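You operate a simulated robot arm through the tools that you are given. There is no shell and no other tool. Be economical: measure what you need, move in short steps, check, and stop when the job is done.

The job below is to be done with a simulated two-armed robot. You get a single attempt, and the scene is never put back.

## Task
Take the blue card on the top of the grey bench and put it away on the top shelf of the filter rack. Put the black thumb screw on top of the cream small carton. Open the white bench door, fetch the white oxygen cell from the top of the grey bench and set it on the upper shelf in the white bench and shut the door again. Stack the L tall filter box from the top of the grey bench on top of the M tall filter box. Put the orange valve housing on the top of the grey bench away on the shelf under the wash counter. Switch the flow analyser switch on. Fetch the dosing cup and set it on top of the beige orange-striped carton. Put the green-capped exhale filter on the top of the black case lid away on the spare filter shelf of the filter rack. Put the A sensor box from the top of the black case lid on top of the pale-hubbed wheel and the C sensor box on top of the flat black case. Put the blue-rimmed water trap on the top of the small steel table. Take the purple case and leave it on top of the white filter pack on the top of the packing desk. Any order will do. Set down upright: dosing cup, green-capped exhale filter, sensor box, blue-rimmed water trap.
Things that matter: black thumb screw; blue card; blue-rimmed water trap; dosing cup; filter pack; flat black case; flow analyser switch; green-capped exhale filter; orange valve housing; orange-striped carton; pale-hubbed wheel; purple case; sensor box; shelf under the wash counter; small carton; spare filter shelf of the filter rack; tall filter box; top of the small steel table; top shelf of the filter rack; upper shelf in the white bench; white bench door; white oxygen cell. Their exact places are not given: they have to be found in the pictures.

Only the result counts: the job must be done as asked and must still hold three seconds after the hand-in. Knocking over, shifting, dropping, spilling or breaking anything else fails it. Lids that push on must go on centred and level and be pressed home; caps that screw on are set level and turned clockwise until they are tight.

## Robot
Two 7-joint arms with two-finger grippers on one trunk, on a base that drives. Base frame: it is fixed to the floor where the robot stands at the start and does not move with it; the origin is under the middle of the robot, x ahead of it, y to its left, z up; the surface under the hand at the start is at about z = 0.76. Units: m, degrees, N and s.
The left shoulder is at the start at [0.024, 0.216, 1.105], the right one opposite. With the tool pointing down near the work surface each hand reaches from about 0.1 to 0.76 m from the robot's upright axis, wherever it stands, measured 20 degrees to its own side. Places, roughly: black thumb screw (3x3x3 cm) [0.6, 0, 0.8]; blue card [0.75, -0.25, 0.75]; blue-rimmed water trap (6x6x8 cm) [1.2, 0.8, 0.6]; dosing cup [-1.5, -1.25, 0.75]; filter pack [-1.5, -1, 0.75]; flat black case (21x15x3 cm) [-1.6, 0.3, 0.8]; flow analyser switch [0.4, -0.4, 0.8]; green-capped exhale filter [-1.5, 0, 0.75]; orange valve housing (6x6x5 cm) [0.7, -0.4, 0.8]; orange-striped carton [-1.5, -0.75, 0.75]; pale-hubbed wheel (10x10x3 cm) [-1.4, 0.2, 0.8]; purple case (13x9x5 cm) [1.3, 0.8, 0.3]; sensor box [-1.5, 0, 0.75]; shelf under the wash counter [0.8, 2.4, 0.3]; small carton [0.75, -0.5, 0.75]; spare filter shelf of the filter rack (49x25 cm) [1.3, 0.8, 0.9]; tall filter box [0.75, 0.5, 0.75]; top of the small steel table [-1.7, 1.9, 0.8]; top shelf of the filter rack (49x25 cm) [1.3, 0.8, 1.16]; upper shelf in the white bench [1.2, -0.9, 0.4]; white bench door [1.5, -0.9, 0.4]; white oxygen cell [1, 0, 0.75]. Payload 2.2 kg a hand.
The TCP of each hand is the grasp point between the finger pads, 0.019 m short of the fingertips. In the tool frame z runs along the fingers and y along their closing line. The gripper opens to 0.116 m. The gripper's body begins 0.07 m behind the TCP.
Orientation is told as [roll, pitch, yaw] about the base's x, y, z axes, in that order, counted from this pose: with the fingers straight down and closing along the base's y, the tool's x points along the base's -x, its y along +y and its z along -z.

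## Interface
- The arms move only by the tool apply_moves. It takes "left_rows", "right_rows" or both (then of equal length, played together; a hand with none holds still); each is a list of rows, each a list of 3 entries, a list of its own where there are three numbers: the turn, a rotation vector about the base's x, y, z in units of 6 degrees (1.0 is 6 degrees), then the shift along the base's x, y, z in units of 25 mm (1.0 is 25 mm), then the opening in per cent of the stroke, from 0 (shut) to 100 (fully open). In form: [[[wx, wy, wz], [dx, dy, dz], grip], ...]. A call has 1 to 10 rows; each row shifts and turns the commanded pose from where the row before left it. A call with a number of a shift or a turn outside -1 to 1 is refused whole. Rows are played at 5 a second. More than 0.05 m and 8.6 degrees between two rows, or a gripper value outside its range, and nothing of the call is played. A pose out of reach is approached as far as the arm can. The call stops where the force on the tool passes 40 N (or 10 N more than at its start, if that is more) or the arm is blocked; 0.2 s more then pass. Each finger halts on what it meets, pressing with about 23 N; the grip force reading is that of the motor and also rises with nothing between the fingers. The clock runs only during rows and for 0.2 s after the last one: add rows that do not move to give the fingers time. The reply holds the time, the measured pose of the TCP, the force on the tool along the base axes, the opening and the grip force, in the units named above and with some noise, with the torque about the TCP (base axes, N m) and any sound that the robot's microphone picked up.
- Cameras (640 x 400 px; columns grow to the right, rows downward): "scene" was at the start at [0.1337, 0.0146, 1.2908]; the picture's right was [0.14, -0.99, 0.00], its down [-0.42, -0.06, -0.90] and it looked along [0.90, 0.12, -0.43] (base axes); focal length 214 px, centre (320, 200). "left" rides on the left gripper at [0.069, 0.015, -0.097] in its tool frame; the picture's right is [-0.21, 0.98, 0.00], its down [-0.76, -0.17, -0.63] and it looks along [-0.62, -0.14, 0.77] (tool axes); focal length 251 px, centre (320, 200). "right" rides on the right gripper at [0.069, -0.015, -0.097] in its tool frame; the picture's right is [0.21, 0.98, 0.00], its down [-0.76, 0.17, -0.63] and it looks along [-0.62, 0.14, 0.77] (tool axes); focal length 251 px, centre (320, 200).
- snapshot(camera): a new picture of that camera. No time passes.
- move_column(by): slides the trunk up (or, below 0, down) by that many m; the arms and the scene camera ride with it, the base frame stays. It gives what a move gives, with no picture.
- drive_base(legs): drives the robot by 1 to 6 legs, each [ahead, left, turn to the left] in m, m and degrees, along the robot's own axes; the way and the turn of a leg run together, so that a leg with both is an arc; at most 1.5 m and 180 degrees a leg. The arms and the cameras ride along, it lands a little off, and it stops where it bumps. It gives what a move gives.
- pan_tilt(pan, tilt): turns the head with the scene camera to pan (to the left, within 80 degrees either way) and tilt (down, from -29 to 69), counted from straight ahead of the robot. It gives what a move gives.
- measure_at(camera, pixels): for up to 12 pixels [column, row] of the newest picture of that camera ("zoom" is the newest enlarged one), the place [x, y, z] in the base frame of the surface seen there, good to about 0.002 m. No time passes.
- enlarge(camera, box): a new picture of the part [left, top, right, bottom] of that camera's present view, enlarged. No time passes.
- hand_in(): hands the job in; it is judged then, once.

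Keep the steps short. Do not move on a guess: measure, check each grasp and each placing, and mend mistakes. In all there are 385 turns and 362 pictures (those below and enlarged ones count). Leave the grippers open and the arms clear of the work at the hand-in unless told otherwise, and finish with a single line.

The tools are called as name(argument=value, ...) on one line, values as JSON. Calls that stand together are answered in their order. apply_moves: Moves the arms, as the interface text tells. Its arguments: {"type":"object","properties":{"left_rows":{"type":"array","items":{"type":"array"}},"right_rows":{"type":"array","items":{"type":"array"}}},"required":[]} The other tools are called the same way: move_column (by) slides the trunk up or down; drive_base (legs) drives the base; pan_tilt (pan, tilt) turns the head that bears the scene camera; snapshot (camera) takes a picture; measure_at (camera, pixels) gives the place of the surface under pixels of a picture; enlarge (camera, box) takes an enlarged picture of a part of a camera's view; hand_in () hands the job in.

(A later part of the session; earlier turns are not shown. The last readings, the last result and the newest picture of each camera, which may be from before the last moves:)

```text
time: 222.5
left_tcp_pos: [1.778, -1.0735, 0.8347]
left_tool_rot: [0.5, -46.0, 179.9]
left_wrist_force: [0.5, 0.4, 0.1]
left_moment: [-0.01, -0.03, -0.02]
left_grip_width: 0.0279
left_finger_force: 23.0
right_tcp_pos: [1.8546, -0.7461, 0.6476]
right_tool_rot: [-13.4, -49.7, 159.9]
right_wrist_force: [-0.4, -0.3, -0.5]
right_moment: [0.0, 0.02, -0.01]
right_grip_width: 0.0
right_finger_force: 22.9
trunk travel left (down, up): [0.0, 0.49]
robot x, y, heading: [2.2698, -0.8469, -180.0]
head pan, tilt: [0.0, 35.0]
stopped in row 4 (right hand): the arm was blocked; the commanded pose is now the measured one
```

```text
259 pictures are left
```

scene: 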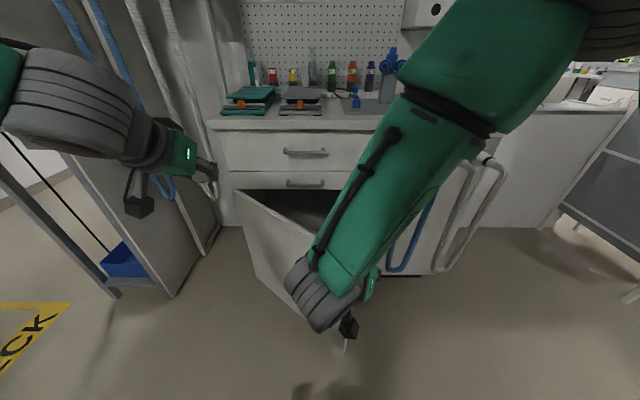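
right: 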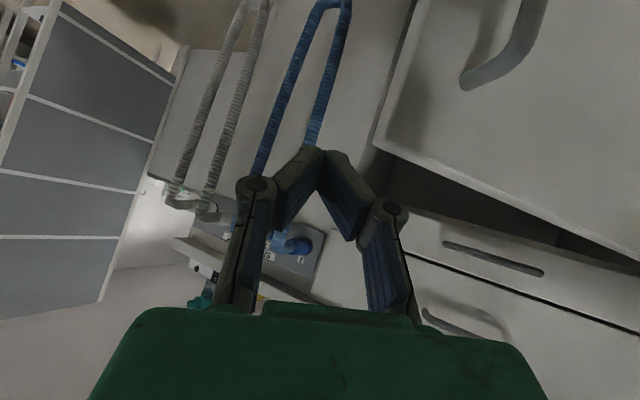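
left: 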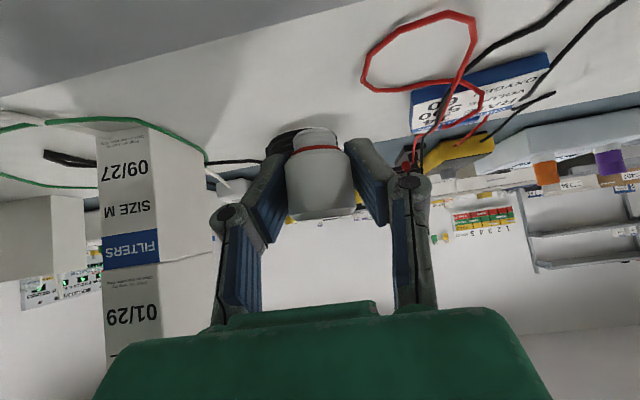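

The arm is too cramped. Lift the trunk 6 cm, back the base 0.22 m, then reposition the right hand.

move_column(by=0.06)

drive_base(legs=[[-0.22, 0, 0]])

apply_moves(right_rows=[[[0, 0, 0.5], [-0.5, 1, 0.5], 0], [[0, 0, 0.5], [-0.5, 1, 0.5], 0], [[0, 0, 0.5], [-0.5, 1, 0], 0], [[0, 0, 0.5], [-0.5, 1, 0], 0], [[0, 0, 0], [-1, 0.5, 0], 0], [[0, 0, 0], [-1, 0, 0], 0], [[0, 0, 0], [-1, 0, 0], 0], [[0, 0, 0], [-1, 0, 0], 0]])

snapshot(camera="scene")

```text
time: 223.5
left_tcp_pos: [1.7773, -1.0737, 0.8935]
left_tool_rot: [0.4, -46.0, 179.9]
left_wrist_force: [0.1, 0.0, -1.4]
left_moment: [0.02, -0.01, 0.01]
left_grip_width: 0.0278
left_finger_force: 22.7
right_tcp_pos: [1.8542, -0.7477, 0.7087]
right_tool_rot: [-13.3, -49.8, 159.9]
right_wrist_force: [0.4, -0.5, -0.4]
right_moment: [0.05, -0.05, -0.01]
right_grip_width: 0.0
right_finger_force: 22.9
trunk travel left (down, up): [-0.06, 0.43]
robot x, y, heading: [2.2673, -0.8491, -179.8]
head pan, tilt: [0.0, 35.0]
```

```text
time: 225.2
left_tcp_pos: [2.0001, -1.0736, 0.8947]
left_tool_rot: [0.3, -46.1, 179.9]
left_wrist_force: [0.8, -0.5, -0.8]
left_moment: [-0.04, 0.06, 0.0]
left_grip_width: 0.028
left_finger_force: 23.2
right_tcp_pos: [2.076, -0.7473, 0.7085]
right_tool_rot: [-13.1, -49.9, 159.6]
right_wrist_force: [0.3, 0.2, 0.0]
right_moment: [0.01, 0.02, 0.03]
right_grip_width: 0.0
right_finger_force: 22.5
trunk travel left (down, up): [-0.06, 0.43]
robot x, y, heading: [2.4897, -0.849, 180.0]
head pan, tilt: [0.0, 35.0]
```

```text
time: 227.0
left_tcp_pos: [2.0015, -1.0733, 0.8941]
left_tool_rot: [0.4, -46.2, 179.9]
left_wrist_force: [-0.1, 0.3, 0.3]
left_moment: [0.0, -0.02, 0.04]
left_grip_width: 0.0275
left_finger_force: 23.4
right_tcp_pos: [1.9267, -0.6342, 0.7348]
right_tool_rot: [-13.0, -49.9, 171.6]
right_wrist_force: [0.2, 0.1, 0.5]
right_moment: [0.02, -0.03, -0.02]
right_grip_width: 0.0
right_finger_force: 23.1
trunk travel left (down, up): [-0.06, 0.43]
robot x, y, heading: [2.4905, -0.8469, 180.0]
head pan, tilt: [0.0, 35.0]
```

```text
258 pictures are left
```

scene: 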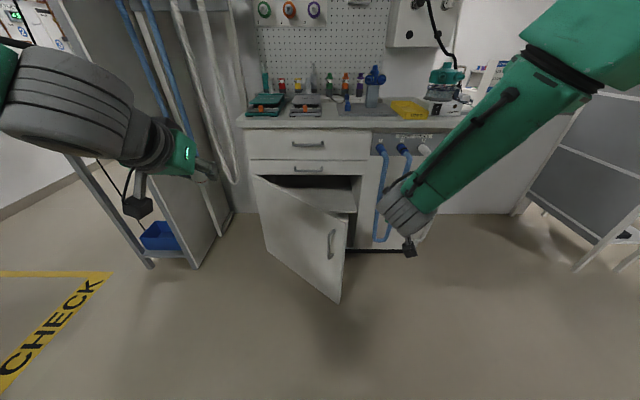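

Door is ~45° open. Move the closed right hand down on the inner side of the door tip.

apply_moves(right_rows=[[[0, 0.4, 0.3], [-0.8, -0.1, -1], 0], [[0, 0.4, 0.3], [-0.8, -0.1, -1], 0], [[0, 0.4, 0.3], [-0.8, -0.1, -1], 0], [[0, 0.4, 0.3], [-0.8, -0.1, -1], 0], [[0, 0.4, 0], [-0.8, -0.1, -1], 0], [[0, 0.4, 0], [-0.8, 0, -1], 0], [[0, 0.4, 0], [-0.8, 0, -1], 0], [[0, 0, 0], [-0.8, 0, -1], 0], [[0, 0, 0], [-0.5, 0, -1], 0], [[0, 0, 0], [0, 0, 0], 0]])

snapshot(camera="scene")

snapshot(camera="right")

```text
time: 229.2
left_tcp_pos: [2.0009, -1.0729, 0.8949]
left_tool_rot: [0.4, -46.2, 179.8]
left_wrist_force: [-0.1, 0.5, -0.5]
left_moment: [-0.04, 0.03, 0.01]
left_grip_width: 0.0276
left_finger_force: 23.1
right_tcp_pos: [1.7544, -0.6476, 0.5107]
right_tool_rot: [-10.7, -66.7, 176.8]
right_wrist_force: [-0.2, -0.3, -0.3]
right_moment: [-0.02, -0.01, -0.01]
right_grip_width: 0.0001
right_finger_force: 23.4
trunk travel left (down, up): [-0.06, 0.43]
robot x, y, heading: [2.4908, -0.8428, 179.7]
head pan, tilt: [0.0, 35.0]
```

```text
257 pictures are left
```

scene: 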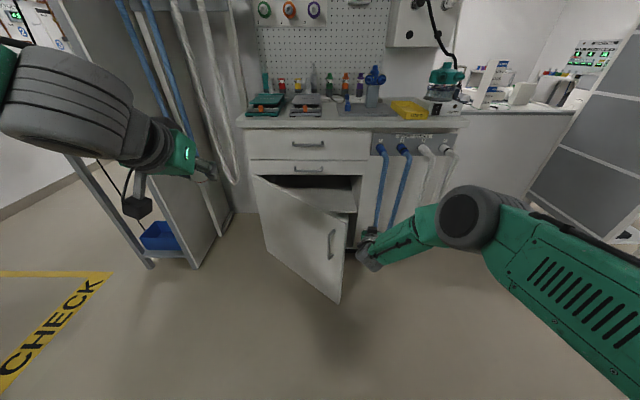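

```text
256 pictures are left
```

right: 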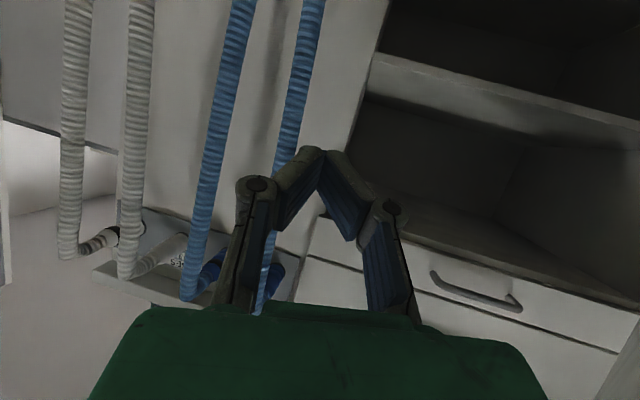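

I see the open cupboard with its upper shelf. Push the door sideways (-y) with the hand.

apply_moves(right_rows=[[[0, 0, 0], [0.2, -1, 0], 0], [[0, 0, 0], [0.2, -1, 0], 0], [[0, 0, 0], [0.2, -1, 0], 0], [[0, 0, 0], [0, -1, 0], 0], [[0, 0, 0], [0, -1, 0], 0], [[0, 0, 0], [0, -1, 0], 0], [[0, 0, 0], [0, -1, 0], 0], [[0, 0, 0], [0, -1, 0], 0]])

snapshot(camera="scene")

```text
time: 230.0
left_tcp_pos: [2.0032, -1.0713, 0.8951]
left_tool_rot: [0.5, -46.3, 179.7]
left_wrist_force: [1.1, 0.3, -0.4]
left_moment: [0.03, -0.02, 0.04]
left_grip_width: 0.0275
left_finger_force: 23.2
right_tcp_pos: [1.7699, -0.704, 0.5097]
right_tool_rot: [-11.1, -66.9, 176.3]
right_wrist_force: [-1.3, 0.2, -0.1]
right_moment: [-0.01, 0.01, 0.01]
right_grip_width: 0.0
right_finger_force: 23.1
trunk travel left (down, up): [-0.06, 0.43]
robot x, y, heading: [2.4893, -0.8461, 179.8]
head pan, tilt: [0.0, 35.0]
stopped in row 3 (right hand): the force on the tool passed its limit at 57 N (the readings are from after the stop); the commanded pose is now the measured one
```

```text
255 pictures are left
```

scene: 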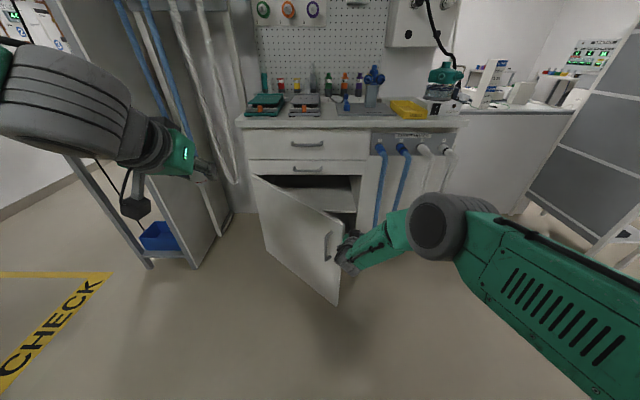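

Contact was hit too fast. Push slowly.

apply_moves(right_rows=[[[0, 0, 0], [0, -0.3, 0], 0], [[0, 0, 0], [0, -0.3, 0], 0], [[0, 0, 0], [0, -0.35, 0], 0], [[0, 0, 0], [0.05, -0.4, 0], 0], [[0, 0, 0], [0.05, -0.4, 0], 0], [[0, 0, 0], [0.1, -0.4, 0], 0], [[0, 0, 0], [0.1, -0.4, 0], 0], [[0, 0, 0], [0.1, -0.4, 0], 0], [[0, 0, 0], [0.1, -0.4, 0], 0], [[0, 0, 0], [0.1, -0.4, 0], 0]])

snapshot(camera="scene")

```text
time: 230.6
left_tcp_pos: [2.0059, -1.07, 0.8978]
left_tool_rot: [0.5, -46.4, 179.6]
left_wrist_force: [-0.1, -0.1, -0.9]
left_moment: [0.03, -0.03, 0.0]
left_grip_width: 0.0274
left_finger_force: 23.2
right_tcp_pos: [1.772, -0.7067, 0.5091]
right_tool_rot: [-11.4, -66.8, 175.8]
right_wrist_force: [3.3, 4.3, 2.0]
right_moment: [-0.35, 0.1, 0.4]
right_grip_width: 0.0
right_finger_force: 22.4
trunk travel left (down, up): [-0.06, 0.43]
robot x, y, heading: [2.4922, -0.8488, 179.9]
head pan, tilt: [0.0, 35.0]
stopped in row 2 (right hand): the force on the tool passed its limit at 44 N (the readings are from after the stop); the commanded pose is now the measured one
```

```text
254 pictures are left
```

scene: 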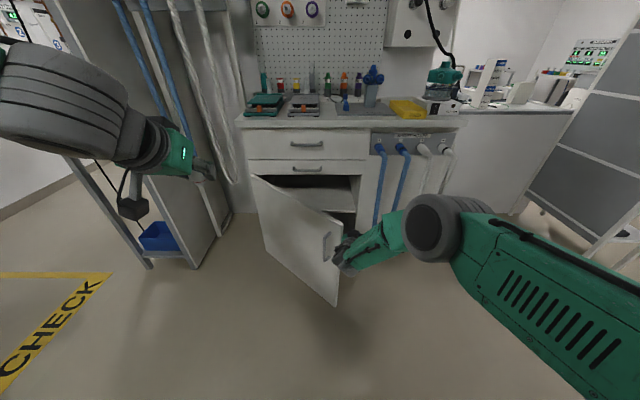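

The push needs a better angle. Turn the hand 45° so the fingers lie along the inner face near the door tip.

apply_moves(right_rows=[[[0, 0, 0], [0, 0.8, 0], 0], [[0, 0, 1], [0, 0.4, 0], 0], [[0, 0, 1], [0, 0.2, 0], 0], [[0, 0, 1], [0, 0, 0], 0], [[0, 0, 1], [0, 0, 0], 0], [[0, 0, 1], [0, 0, 0], 0], [[0, 0, 1], [0, 0, 0], 0], [[0, 0, 1], [0, 0, 0], 0], [[0, 0, 0], [0, 0, 0], 0]])

snapshot(camera="scene")

snapshot(camera="right")

```text
time: 232.6
left_tcp_pos: [2.0046, -1.0717, 0.8977]
left_tool_rot: [0.5, -46.5, 179.7]
left_wrist_force: [0.6, -0.6, -0.9]
left_moment: [-0.02, 0.0, 0.01]
left_grip_width: 0.0269
left_finger_force: 23.0
right_tcp_pos: [1.7712, -0.6743, 0.5087]
right_tool_rot: [-12.2, -66.8, -165.9]
right_wrist_force: [-0.7, -0.3, -0.3]
right_moment: [-0.02, 0.01, 0.0]
right_grip_width: 0.0
right_finger_force: 23.1
right hand out of reach, approached as far as the arm can: row 5, 6, 7, 8
trunk travel left (down, up): [-0.06, 0.43]
robot x, y, heading: [2.4886, -0.8449, 179.7]
head pan, tilt: [0.0, 35.0]
```

```text
253 pictures are left
```

scene: 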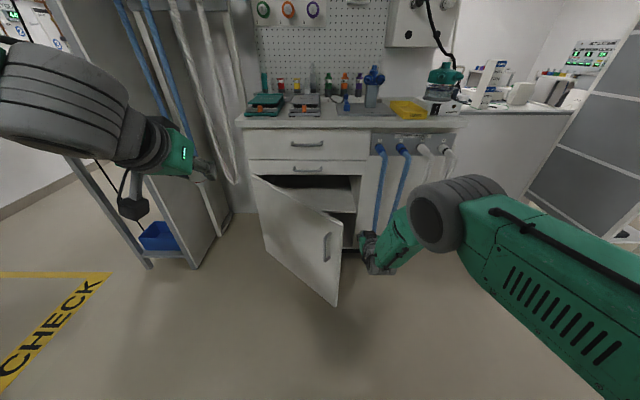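

```text
252 pictures are left
```

right: 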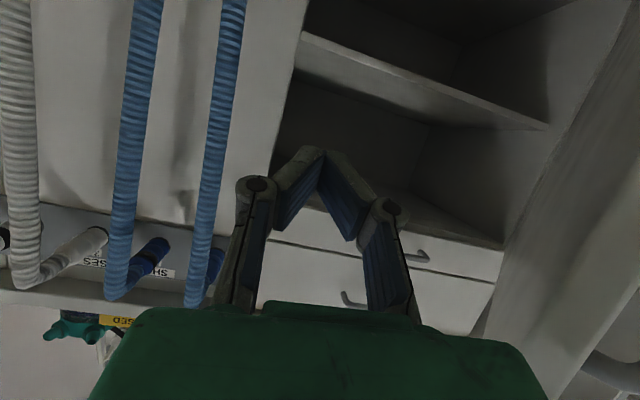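

Place the fingers (not the palm) at the door tip: x≈1.80, then push slowly towards (-y,+x).

apply_moves(right_rows=[[[0, 0, 0], [0.8, -0.5, 0], 0], [[0, 0, 0], [0.5, -0.5, 0], 0], [[0, 0, 0], [0, -0.4, 0], 0], [[0, 0, 0], [0, -0.4, 0], 0], [[0, 0, 0], [0.05, -0.3, 0], 0], [[0, 0, 0], [0.1, -0.3, 0], 0], [[0, 0, 0], [0.1, -0.3, 0], 0], [[0, 0, 0], [0.1, -0.3, 0], 0], [[0, 0, 0], [0.1, -0.3, 0], 0], [[0, 0, 0], [0.1, -0.3, 0], 0]])

snapshot(camera="right")

```text
time: 234.4
left_tcp_pos: [2.0071, -1.0698, 0.8992]
left_tool_rot: [0.4, -46.6, 179.5]
left_wrist_force: [-0.2, 0.6, -1.0]
left_moment: [-0.06, 0.01, -0.05]
left_grip_width: 0.0274
left_finger_force: 22.8
right_tcp_pos: [1.8166, -0.7424, 0.5085]
right_tool_rot: [-12.5, -66.7, -166.2]
right_wrist_force: [6.2, 7.3, 3.6]
right_moment: [-0.14, -0.01, 0.3]
right_grip_width: 0.0
right_finger_force: 23.2
trunk travel left (down, up): [-0.06, 0.43]
robot x, y, heading: [2.4946, -0.8451, 179.6]
head pan, tilt: [0.0, 35.0]
stopped in row 9 (right hand): the force on the tool passed its limit at 44 N (the readings are from after the stop); the commanded pose is now the measured one
```

```text
251 pictures are left
```

right: 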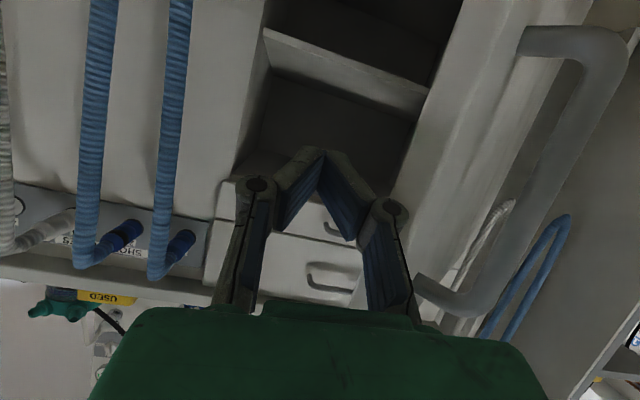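

Try a much slower push to see whether the door yields.

apply_moves(right_rows=[[[0, 0, 0], [0.03, -0.1, 0], 0], [[0, 0, 0], [0.03, -0.1, 0], 0], [[0, 0, 0], [0.03, -0.1, 0], 0], [[0, 0, 0], [0.03, -0.1, 0], 0], [[0, 0, 0], [0.03, -0.1, 0], 0], [[0, 0, 0], [0.03, -0.1, 0], 0], [[0, 0, 0], [0.03, -0.1, 0], 0], [[0, 0, 0], [0.03, -0.1, 0], 0], [[0, 0, 0], [0.03, -0.1, 0], 0], [[0, 0, 0], [0.03, -0.1, 0], 0]])

snapshot(camera="scene")

```text
time: 235.4
left_tcp_pos: [2.0113, -1.0694, 0.9007]
left_tool_rot: [0.3, -46.8, 179.4]
left_wrist_force: [0.3, -0.4, -1.0]
left_moment: [-0.02, 0.04, -0.04]
left_grip_width: 0.0269
left_finger_force: 23.1
right_tcp_pos: [1.8229, -0.7463, 0.5094]
right_tool_rot: [-13.1, -66.6, -166.0]
right_wrist_force: [8.6, 9.8, 2.6]
right_moment: [-0.16, -0.05, 0.37]
right_grip_width: 0.0002
right_finger_force: 23.3
trunk travel left (down, up): [-0.06, 0.43]
robot x, y, heading: [2.4885, -0.8432, 179.5]
head pan, tilt: [0.0, 35.0]
stopped in row 4 (right hand): the force on the tool passed its limit at 43 N (the readings are from after the stop); the commanded pose is now the measured one
```

```text
250 pictures are left
```

scene: 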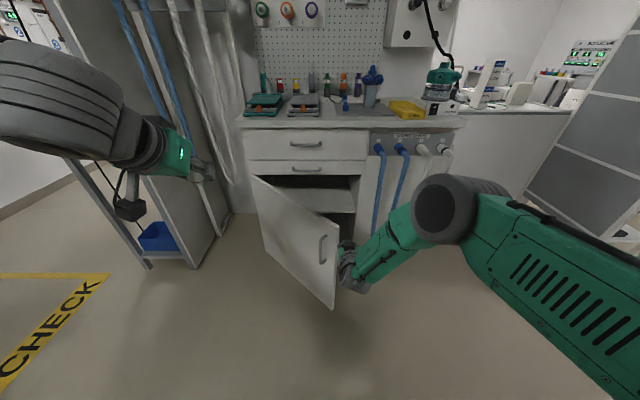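

The door yields only stiffly; but ~45° is enough if I reach in from the right side. Retract the right hand and move the base to about (2.15,-0.45).

apply_moves(right_rows=[[[0, 0, 0], [0, 1, 0], 0], [[0, 0, 0], [0, 1, 0], 0], [[0, 0, -0.5], [0.5, 1, 0.5], 0], [[0, 0, -0.5], [0.5, 1, 1], 0], [[0, 0, -0.5], [0.5, 0, 1], 0], [[0, 0, 0], [0.5, 0, 1], 0], [[0, 0, 0], [0, 0, 1], 0], [[0, 0, 0], [0, 0, 1], 0], [[0, 0, 0], [0, 0, 1], 0], [[0, 0, 0], [0, 0, 1], 0]])

drive_base(legs=[[0, -0.42, 0]])

pan_tilt(pan=20, tilt=45)

snapshot(camera="scene")

```text
time: 237.6
left_tcp_pos: [2.0111, -1.0689, 0.9009]
left_tool_rot: [0.3, -46.7, 179.5]
left_wrist_force: [0.3, -0.4, -0.3]
left_moment: [0.02, -0.02, 0.0]
left_grip_width: 0.027
left_finger_force: 22.7
right_tcp_pos: [1.8724, -0.6495, 0.6966]
right_tool_rot: [-12.8, -66.6, -175.0]
right_wrist_force: [0.1, 0.6, 0.1]
right_moment: [0.0, -0.03, 0.0]
right_grip_width: 0.0003
right_finger_force: 23.3
trunk travel left (down, up): [-0.06, 0.43]
robot x, y, heading: [2.4939, -0.8476, 179.9]
head pan, tilt: [0.0, 35.0]
```

```text
time: 240.2
left_tcp_pos: [2.0124, -0.6568, 0.8978]
left_tool_rot: [-0.4, -46.7, -179.8]
left_wrist_force: [0.0, -1.3, -1.7]
left_moment: [0.06, 0.01, -0.05]
left_grip_width: 0.0267
left_finger_force: 23.6
right_tcp_pos: [1.8722, -0.2369, 0.6988]
right_tool_rot: [-14.3, -66.6, -173.5]
right_wrist_force: [0.2, 0.1, -0.3]
right_moment: [0.02, 0.0, -0.07]
right_grip_width: 0.0001
right_finger_force: 23.0
trunk travel left (down, up): [-0.06, 0.43]
robot x, y, heading: [2.491, -0.4223, 179.7]
head pan, tilt: [0.0, 35.0]
```

```text
time: 241.0
left_tcp_pos: [2.0152, -0.6537, 0.9011]
left_tool_rot: [0.0, -46.9, -180.0]
left_wrist_force: [-0.5, -0.5, -0.7]
left_moment: [0.02, 0.01, 0.0]
left_grip_width: 0.0266
left_finger_force: 22.7
right_tcp_pos: [1.8745, -0.2337, 0.6997]
right_tool_rot: [-13.5, -66.9, -174.2]
right_wrist_force: [-0.3, -0.5, 0.5]
right_moment: [0.0, -0.02, -0.01]
right_grip_width: 0.0
right_finger_force: 22.8
trunk travel left (down, up): [-0.06, 0.43]
robot x, y, heading: [2.4935, -0.4244, 179.9]
head pan, tilt: [20.0, 45.0]
```

```text
249 pictures are left
```

scene: 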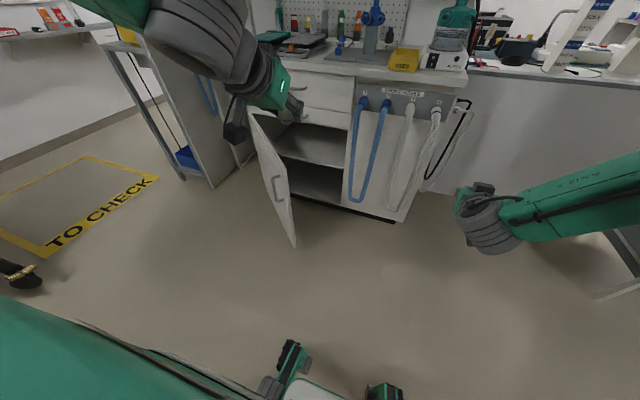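

The cupboard's upper shelf shows at (315,145). Measure it and check the cell in the left hand.

measure_at(camera="scene", pixels=[[310, 140], [290, 150], [340, 160], [320, 160], [345, 150], [292, 243], [252, 120], [270, 130], [330, 120], [310, 190], [355, 200], [360, 150]])

enlarge(camera="scene", box=[220, 60, 460, 260])

snapshot(camera="left")

```text
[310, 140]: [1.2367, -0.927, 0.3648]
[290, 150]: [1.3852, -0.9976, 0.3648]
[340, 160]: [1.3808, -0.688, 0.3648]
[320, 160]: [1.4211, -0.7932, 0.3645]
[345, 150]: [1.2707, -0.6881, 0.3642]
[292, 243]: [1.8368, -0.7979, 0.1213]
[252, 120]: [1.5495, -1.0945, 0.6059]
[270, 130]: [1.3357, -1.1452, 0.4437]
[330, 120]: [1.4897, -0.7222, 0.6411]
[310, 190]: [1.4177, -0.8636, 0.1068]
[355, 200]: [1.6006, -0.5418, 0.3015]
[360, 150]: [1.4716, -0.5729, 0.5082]
```

```text
2.00 times, centred on (340, 160) of scene
```

zoom: 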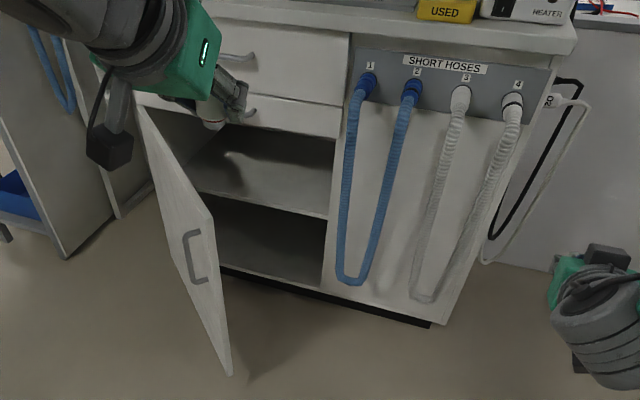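

```text
247 pictures are left
```

left: 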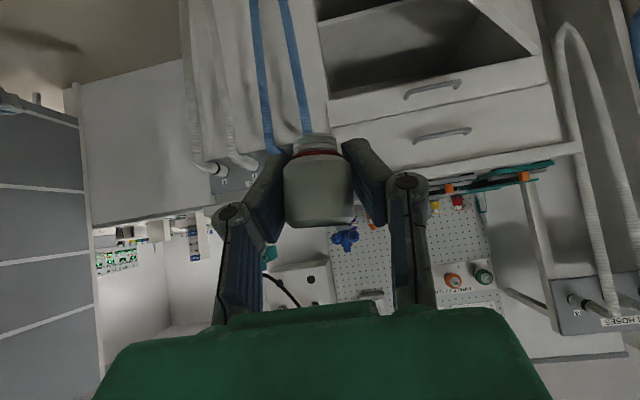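

Shelf z 0.3645, front edge x≈1.43, free. Tuck the right arm back/right, then drive in to (2.10,-0.47) with the trunk at its lowest.

apply_moves(right_rows=[[[0, 0, 0], [0.8, 0.8, 0.8], 0], [[0, 0, 0], [0.8, 0.8, 0.8], 0], [[0, 0, 0], [0.8, 0.8, 0.8], 0], [[0, 0, 0], [0.8, 0.8, 0.8], 0], [[0, 0, 0], [0.8, 0.8, 0.8], 0], [[0, 0, 0], [0.8, 0, 0.8], 0], [[0, 0, 0], [0, 0, 0.8], 0], [[0, 0, 0], [0, 0, 0.8], 0]])

drive_base(legs=[[0.39, 0.045, 0]])

move_column(by=-0.06)

snapshot(camera="scene")

snapshot(camera="left")

```text
time: 242.8
left_tcp_pos: [2.0156, -0.6494, 0.9025]
left_tool_rot: [0.3, -46.9, 179.7]
left_wrist_force: [0.3, 0.5, 0.5]
left_moment: [0.0, 0.01, 0.01]
left_grip_width: 0.0265
left_finger_force: 23.4
right_tcp_pos: [1.9939, -0.1298, 0.8609]
right_tool_rot: [-12.7, -66.8, -174.8]
right_wrist_force: [-0.3, 0.5, 0.3]
right_moment: [-0.01, 0.01, 0.03]
right_grip_width: 0.0003
right_finger_force: 22.9
trunk travel left (down, up): [-0.06, 0.43]
robot x, y, heading: [2.4916, -0.4225, 179.4]
head pan, tilt: [20.0, 45.0]
```

```text
time: 245.3
left_tcp_pos: [1.6283, -0.6931, 0.9013]
left_tool_rot: [0.5, -46.9, 180.0]
left_wrist_force: [-1.7, 0.7, -0.9]
left_moment: [0.02, 0.02, 0.02]
left_grip_width: 0.0266
left_finger_force: 23.3
right_tcp_pos: [1.607, -0.1745, 0.8574]
right_tool_rot: [-12.7, -66.7, -174.7]
right_wrist_force: [0.2, 0.5, -0.1]
right_moment: [0.01, 0.0, -0.01]
right_grip_width: 0.0002
right_finger_force: 23.2
trunk travel left (down, up): [-0.06, 0.43]
robot x, y, heading: [2.1049, -0.4652, -180.3]
head pan, tilt: [20.0, 45.0]
```

```text
time: 246.3
left_tcp_pos: [1.6306, -0.6937, 0.843]
left_tool_rot: [0.4, -47.1, 180.0]
left_wrist_force: [-0.8, -0.4, -0.9]
left_moment: [0.0, -0.01, -0.02]
left_grip_width: 0.0265
left_finger_force: 22.7
right_tcp_pos: [1.6085, -0.1743, 0.8002]
right_tool_rot: [-12.7, -67.0, -174.6]
right_wrist_force: [0.2, -0.6, -0.9]
right_moment: [0.03, 0.0, 0.04]
right_grip_width: 0.0
right_finger_force: 23.2
trunk travel left (down, up): [0.0, 0.49]
robot x, y, heading: [2.1078, -0.4677, -180.1]
head pan, tilt: [20.0, 45.0]
```

```text
246 pictures are left
```

scene: 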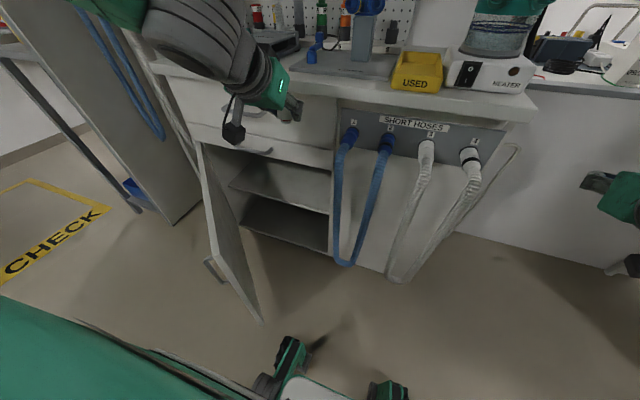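

```text
245 pictures are left
```

left: 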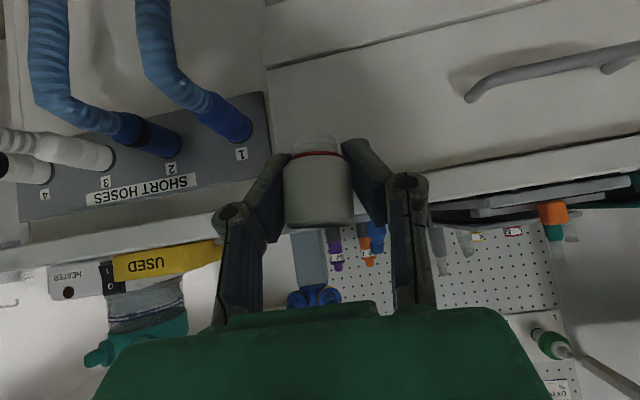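

Shift left to y≈-0.79, then descend to z≈0.45.

apply_moves(left_rows=[[[0, 0, 0], [0, -1, 0], 0], [[0, 0, 0], [0, -1, 0], 0], [[0, 0, 0], [0, -1, 0], 0], [[0, 0, 0], [0, -0.9, 0], 0], [[0, 0, 0], [0, 0, -1], 0], [[0, 0, 0], [0, 0, -1], 0], [[0, 0, 0], [0, 0, -1], 0], [[0, 0, 0], [0, 0, -1], 0], [[0, 0, 0], [0, 0, -1], 0], [[0, 0, 0], [0, 0, -1], 0]])

apply_moves(left_rows=[[[0, 0, 0], [0, 0, -1], 0], [[0, 0, 0], [0, 0, -1], 0], [[0, 0, 0], [0, 0, -1], 0], [[0, 0, 0], [0, 0, -1], 0], [[0, 0, 0], [0, 0, -1], 0], [[0, 0, 0], [0, 0, -1], 0], [[0, 0, 0], [0, 0, -1], 0], [[0, 0, 0], [0, 0, -1], 0], [[0, 0, 0], [0, 0, -1], 0], [[0, 0, 0], [0, 0, -0.5], 0]])

snapshot(camera="scene")

snapshot(camera="left")

```text
time: 248.5
left_tcp_pos: [1.6314, -0.7923, 0.6926]
left_tool_rot: [0.3, -47.0, -180.0]
left_wrist_force: [0.2, 0.3, -0.3]
left_moment: [0.03, -0.03, -0.01]
left_grip_width: 0.0263
left_finger_force: 22.8
right_tcp_pos: [1.6073, -0.1756, 0.8003]
right_tool_rot: [-13.0, -66.9, -174.4]
right_wrist_force: [0.2, 0.5, -0.1]
right_moment: [0.03, -0.02, 0.01]
right_grip_width: 0.0
right_finger_force: 23.1
trunk travel left (down, up): [0.0, 0.49]
robot x, y, heading: [2.1028, -0.4667, -179.9]
head pan, tilt: [20.0, 45.0]
```

```text
time: 250.7
left_tcp_pos: [1.6303, -0.7845, 0.5488]
left_tool_rot: [0.1, -46.9, 179.3]
left_wrist_force: [0.2, 0.2, -2.2]
left_moment: [0.03, 0.09, 0.0]
left_grip_width: 0.0263
left_finger_force: 22.7
left hand out of reach, approached as far as the arm can: row 6, 7, 8, 9, 10
right_tcp_pos: [1.6095, -0.1758, 0.8002]
right_tool_rot: [-13.1, -67.1, -174.4]
right_wrist_force: [-0.2, -0.1, -0.5]
right_moment: [0.03, 0.0, -0.01]
right_grip_width: 0.0001
right_finger_force: 22.8
trunk travel left (down, up): [0.0, 0.49]
robot x, y, heading: [2.104, -0.4688, -180.1]
head pan, tilt: [20.0, 45.0]
```

```text
244 pictures are left
```

scene: 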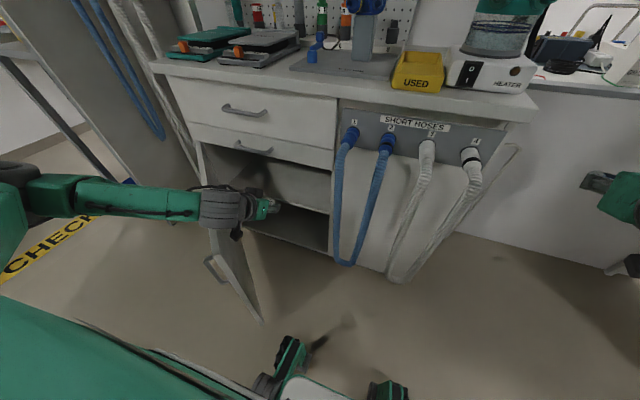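

```text
243 pictures are left
```

left: 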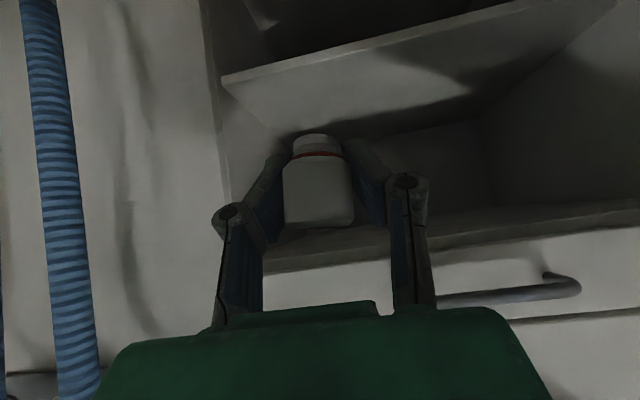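

Move forward a bit first (arm too folded), then lower.

apply_moves(left_rows=[[[0, 0, 0], [-1, 0, 0], 0], [[0, 0, 0], [-1, 0, -0.3], 0], [[0, 0, 0], [-0.6, 0, -0.8], 0], [[0, 0, 0], [0, 0, -1], 0], [[0, 0, 0], [0, 0, -1], 0], [[0, 0, 0], [0, 0, -1], 0], [[0, 0, 0], [0, 0, 0], 0]])

snapshot(camera="scene")

snapshot(camera="left")

```text
time: 252.3
left_tcp_pos: [1.5646, -0.7927, 0.511]
left_tool_rot: [0.4, -47.0, 180.0]
left_wrist_force: [-0.8, 0.1, 0.2]
left_moment: [0.03, -0.02, 0.01]
left_grip_width: 0.0263
left_finger_force: 22.9
left hand out of reach, approached as far as the arm can: row 4, 5, 6
right_tcp_pos: [1.6076, -0.1754, 0.8009]
right_tool_rot: [-12.9, -67.1, -174.5]
right_wrist_force: [-0.4, 0.1, -0.4]
right_moment: [-0.04, 0.03, 0.0]
right_grip_width: 0.0
right_finger_force: 22.8
trunk travel left (down, up): [0.0, 0.49]
robot x, y, heading: [2.1066, -0.4659, -180.2]
head pan, tilt: [20.0, 45.0]
```

```text
242 pictures are left
```

scene: 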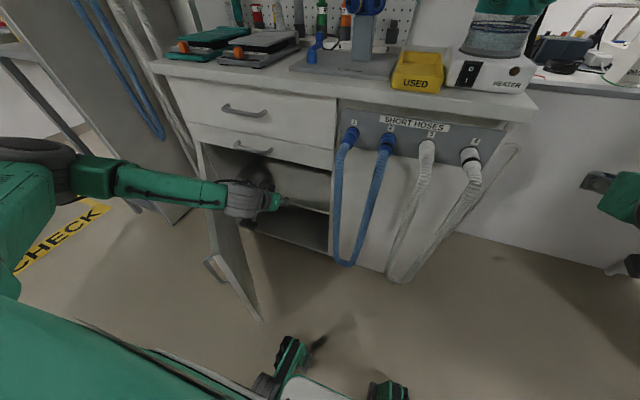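

```text
241 pictures are left
```

left: 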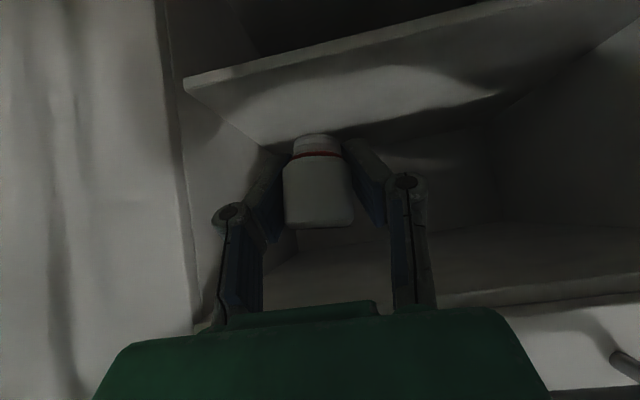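

Go in on a sloping path: forward and down together.

apply_moves(left_rows=[[[0, 0, 0], [-0.9, 0, 0], 0], [[0, 0, 0], [-0.9, 0, -0.2], 0], [[0, 0, 0], [-0.9, 0, -0.4], 0], [[0, 0, 0], [-0.9, 0, -0.5], 0], [[0, 0, 0], [0, 0, 0], 0]])

snapshot(camera="scene")

snapshot(camera="left")

```text
time: 253.5
left_tcp_pos: [1.4755, -0.7911, 0.4832]
left_tool_rot: [0.4, -46.9, 179.9]
left_wrist_force: [0.4, 0.7, -0.2]
left_moment: [0.02, -0.02, -0.03]
left_grip_width: 0.0265
left_finger_force: 23.1
right_tcp_pos: [1.6083, -0.1746, 0.8]
right_tool_rot: [-12.9, -67.0, -174.5]
right_wrist_force: [0.0, -0.2, 0.1]
right_moment: [0.0, 0.0, 0.01]
right_grip_width: 0.0002
right_finger_force: 23.4
trunk travel left (down, up): [0.0, 0.49]
robot x, y, heading: [2.1072, -0.4633, -180.2]
head pan, tilt: [20.0, 45.0]
```

```text
240 pictures are left
```

scene: 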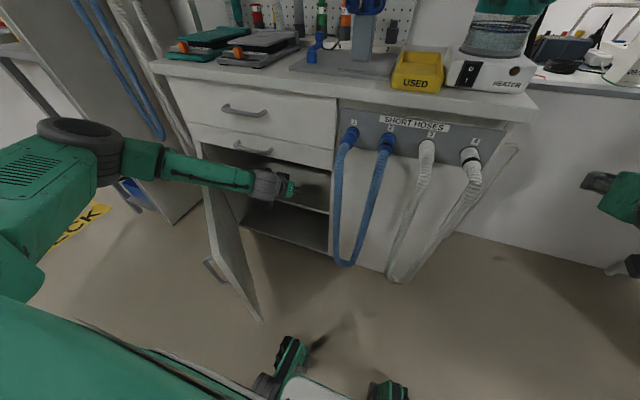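

```text
239 pictures are left
```

left: 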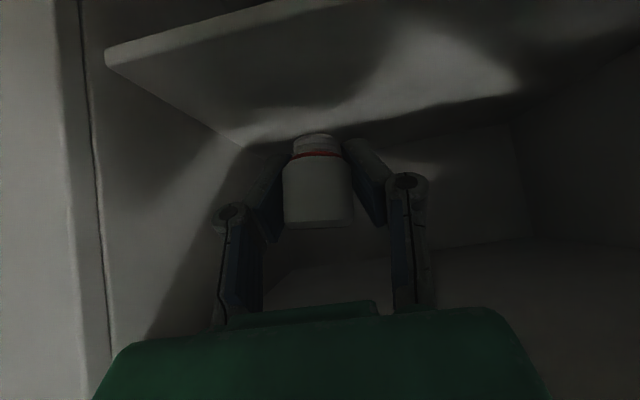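

Check forearm clearance above the door's top edge.

measure_at(camera="scene", pixels=[[205, 168], [215, 185], [180, 175], [255, 188], [80, 140], [204, 200], [140, 160]])

```text
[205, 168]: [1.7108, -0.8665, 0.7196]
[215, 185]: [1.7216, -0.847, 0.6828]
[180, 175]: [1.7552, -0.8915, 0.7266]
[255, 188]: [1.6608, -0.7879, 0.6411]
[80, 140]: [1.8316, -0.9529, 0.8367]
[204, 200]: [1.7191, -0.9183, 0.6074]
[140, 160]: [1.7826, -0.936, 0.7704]
```

About 5 cm clearance and the motion is along the forearm. Continue in and down.

apply_moves(left_rows=[[[0, 0, 0], [-0.9, 0, -0.5], 0], [[0, 0, 0], [-0.9, 0, -0.6], 0], [[0, 0, 0], [-0.9, 0, -0.7], 0], [[0, 0, 0], [-0.9, 0, -0.8], 0], [[0, 0, 0], [0, 0, 0], 0]])

snapshot(camera="left")

snapshot(camera="scene")

```text
time: 254.7
left_tcp_pos: [1.386, -0.7915, 0.4184]
left_tool_rot: [0.4, -47.1, 179.9]
left_wrist_force: [0.4, -0.4, -0.9]
left_moment: [0.0, 0.0, -0.03]
left_grip_width: 0.0263
left_finger_force: 22.5
right_tcp_pos: [1.6083, -0.1734, 0.7994]
right_tool_rot: [-12.8, -67.0, -174.7]
right_wrist_force: [0.4, -0.5, -0.2]
right_moment: [-0.01, 0.02, 0.01]
right_grip_width: 0.0
right_finger_force: 22.8
trunk travel left (down, up): [0.0, 0.49]
robot x, y, heading: [2.1116, -0.4633, -179.9]
head pan, tilt: [20.0, 45.0]
```

```text
238 pictures are left
```

left: 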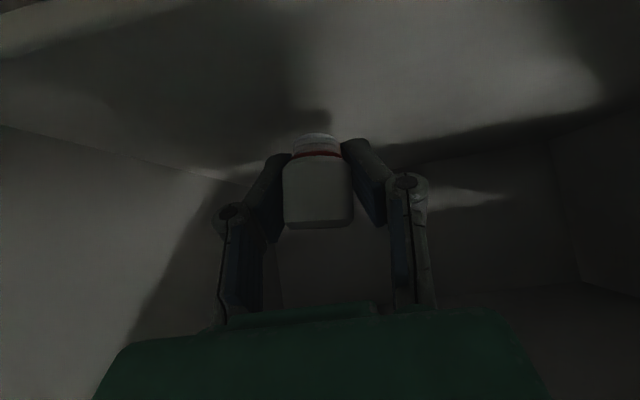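

```text
237 pictures are left
```

scene: 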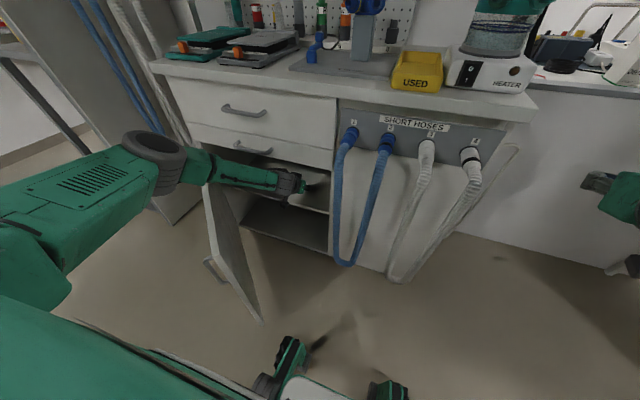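

Measure the cell's lower rim and the shelf near it.

measure_at(camera="left", pixels=[[316, 137], [316, 142], [316, 128], [316, 120], [316, 165], [260, 120], [400, 100]])

```text
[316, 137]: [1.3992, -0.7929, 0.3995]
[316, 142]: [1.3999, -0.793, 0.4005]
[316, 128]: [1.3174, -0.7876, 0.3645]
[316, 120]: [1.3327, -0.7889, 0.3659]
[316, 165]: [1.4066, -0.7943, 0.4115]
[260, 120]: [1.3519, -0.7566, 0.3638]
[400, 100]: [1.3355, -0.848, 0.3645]
```

Gap ≈34 mm. Lower about 31 mm gently, then release.

apply_moves(left_rows=[[[0, 0, 0], [0, 0, -0.5], 0], [[0, 0, 0], [0, 0, -0.4], 0], [[0, 0, 0], [0, 0, -0.2], 0], [[0, 0, 0], [0, 0, -0.12], 0], [[0, 0, 0], [0, 0, 0], 0]])

snapshot(camera="left")

measure_at(camera="left", pixels=[[316, 137], [316, 142], [316, 128], [316, 120]])

```text
time: 255.9
left_tcp_pos: [1.3857, -0.7908, 0.3898]
left_tool_rot: [0.4, -47.0, 179.9]
left_wrist_force: [-1.1, 0.2, 0.5]
left_moment: [0.0, -0.02, 0.0]
left_grip_width: 0.0262
left_finger_force: 23.3
right_tcp_pos: [1.609, -0.1753, 0.8005]
right_tool_rot: [-12.8, -67.0, -174.6]
right_wrist_force: [-0.2, 0.5, -0.5]
right_moment: [0.0, 0.01, 0.01]
right_grip_width: 0.0002
right_finger_force: 22.9
trunk travel left (down, up): [0.0, 0.49]
robot x, y, heading: [2.1066, -0.4683, -180.2]
head pan, tilt: [20.0, 45.0]
```

```text
236 pictures are left
```

left: 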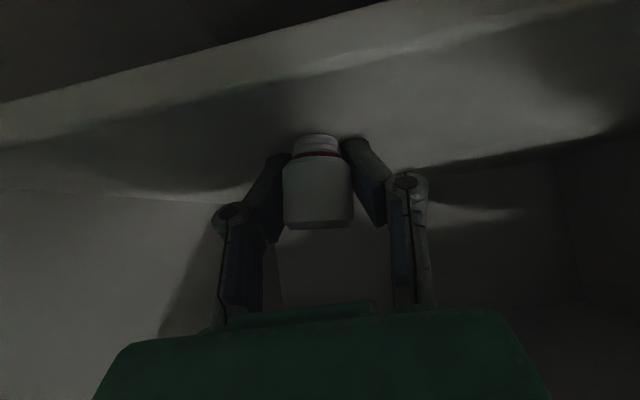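

```text
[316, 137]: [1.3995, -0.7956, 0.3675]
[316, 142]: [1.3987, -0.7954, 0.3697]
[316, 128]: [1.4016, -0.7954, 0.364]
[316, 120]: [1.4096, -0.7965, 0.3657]
```

Bottom is ~3 mm above. Lower 2 mm, open, and retreat back along the entry path.

apply_moves(left_rows=[[[0, 0, 0], [0, 0, -0.1], 0], [[0, 0, 0], [0, 0, 0], 55], [[0, 0, 0], [0, 0, 0], 55], [[0, 0, 0], [0.6, 0, 0.5], 55], [[0, 0, 0], [0.6, 0, 0.5], 55], [[0, 0, 0], [0.9, 0, 0.7], 55], [[0, 0, 0], [0.9, 0, 0.6], 55], [[0, 0, 0], [0.9, 0, 0.5], 55], [[0, 0, 0], [0.9, 0, 0.5], 55], [[0, 0, 0], [0, 0, 0], 55]])

snapshot(camera="left")

snapshot(camera="scene")

```text
time: 258.1
left_tcp_pos: [1.5044, -0.7919, 0.4672]
left_tool_rot: [0.4, -47.0, 179.9]
left_wrist_force: [0.1, 0.4, 0.6]
left_moment: [0.02, 0.02, 0.02]
left_grip_width: 0.0636
left_finger_force: 0.1
right_tcp_pos: [1.6073, -0.1752, 0.7996]
right_tool_rot: [-12.9, -67.1, -174.5]
right_wrist_force: [-0.1, -0.2, 0.2]
right_moment: [0.0, -0.03, 0.02]
right_grip_width: 0.0
right_finger_force: 23.3
trunk travel left (down, up): [0.0, 0.49]
robot x, y, heading: [2.1047, -0.4684, -180.4]
head pan, tilt: [20.0, 45.0]
```

```text
235 pictures are left
```

left: 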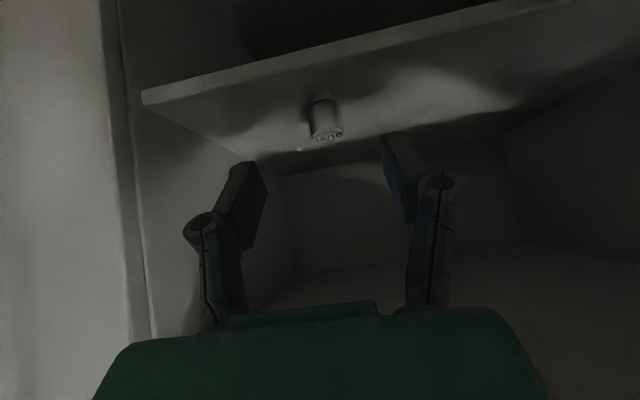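

```text
234 pictures are left
```

scene: 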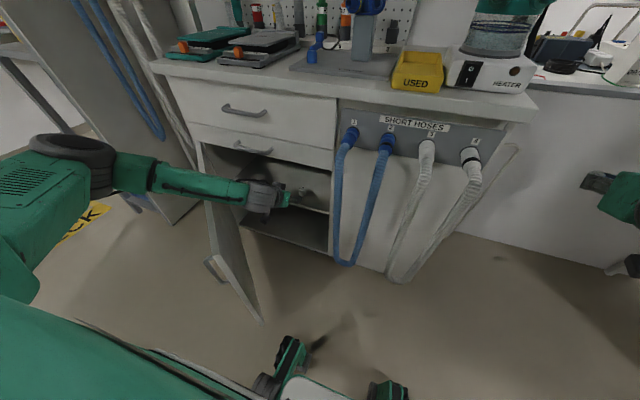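

Cell stands on the shelf. Raise the left hand back up out over the door before leaving.

apply_moves(left_rows=[[[0, 0, 0], [0.9, 0, 0.3], 55], [[0, 0, 0], [0.9, 0, 0.4], 55], [[0, 0, 0], [0.9, 0, 0.8], 55], [[0, 0, 0], [0.5, 0, 1], 55], [[0, 0, 0], [0, 0, 1], 55], [[0, 0, 0], [0, 0, 1], 55], [[0, 0, 0], [0, 0, 1], 55], [[0, 0, 0], [0, 0, 1], 55], [[0, 0, 0], [0, 0, 1], 55], [[0, 0, 0], [0, 0, 1], 55]])

apply_moves(left_rows=[[[0, 0, 0], [0, 0.5, 1], 55], [[0, 0, 0], [0, 0.5, 1], 55], [[0, 0, 0], [0, 0.5, 1], 55], [[0, 0, 0], [0, 0.5, 1], 55], [[0, 0, 0], [0, 0.5, 1], 55], [[0, 0, 0], [0, 0.5, 1], 55]])

drive_base(legs=[[-0.3, 0, 0]])

snapshot(camera="scene")

```text
time: 260.3
left_tcp_pos: [1.5856, -0.7972, 0.6808]
left_tool_rot: [0.4, -47.0, 180.0]
left_wrist_force: [0.4, -0.1, -0.3]
left_moment: [0.0, 0.01, 0.02]
left_grip_width: 0.064
left_finger_force: 0.0
left hand out of reach, approached as far as the arm can: row 2
right_tcp_pos: [1.6076, -0.1752, 0.7997]
right_tool_rot: [-12.9, -67.0, -174.5]
right_wrist_force: [0.0, -0.1, 0.9]
right_moment: [0.01, 0.02, 0.0]
right_grip_width: 0.0
right_finger_force: 23.3
trunk travel left (down, up): [0.0, 0.49]
robot x, y, heading: [2.1026, -0.4687, -180.0]
head pan, tilt: [20.0, 45.0]
```

```text
time: 261.7
left_tcp_pos: [1.5868, -0.7225, 0.8323]
left_tool_rot: [0.5, -46.9, 179.8]
left_wrist_force: [0.0, -0.1, 0.2]
left_moment: [0.03, 0.01, -0.02]
left_grip_width: 0.0636
left_finger_force: 0.1
right_tcp_pos: [1.6087, -0.173, 0.8005]
right_tool_rot: [-12.7, -67.0, -174.7]
right_wrist_force: [0.5, 0.0, 0.2]
right_moment: [0.02, 0.01, 0.02]
right_grip_width: 0.0
right_finger_force: 23.1
trunk travel left (down, up): [0.0, 0.49]
robot x, y, heading: [2.1021, -0.4643, -179.7]
head pan, tilt: [20.0, 45.0]
```

```text
time: 263.7
left_tcp_pos: [1.8868, -0.7249, 0.8315]
left_tool_rot: [0.4, -47.1, -179.9]
left_wrist_force: [0.1, 0.0, -0.2]
left_moment: [-0.04, -0.02, 0.0]
left_grip_width: 0.0638
left_finger_force: 0.1
right_tcp_pos: [1.9083, -0.1762, 0.8006]
right_tool_rot: [-12.9, -67.0, -174.4]
right_wrist_force: [0.5, 0.8, 0.1]
right_moment: [-0.01, 0.01, 0.0]
right_grip_width: 0.0001
right_finger_force: 23.2
trunk travel left (down, up): [0.0, 0.49]
robot x, y, heading: [2.4059, -0.4644, -179.8]
head pan, tilt: [20.0, 45.0]
```

```text
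233 pictures are left
```

scene: 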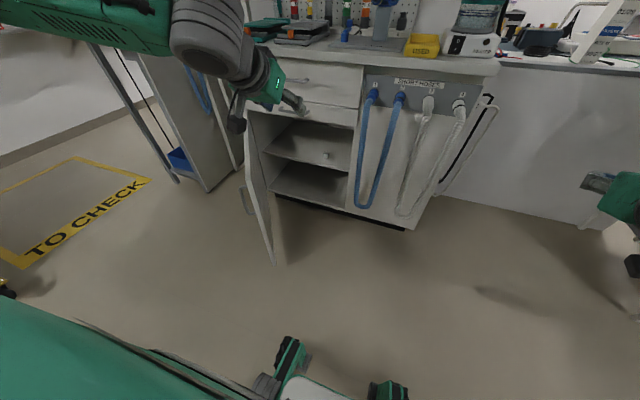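

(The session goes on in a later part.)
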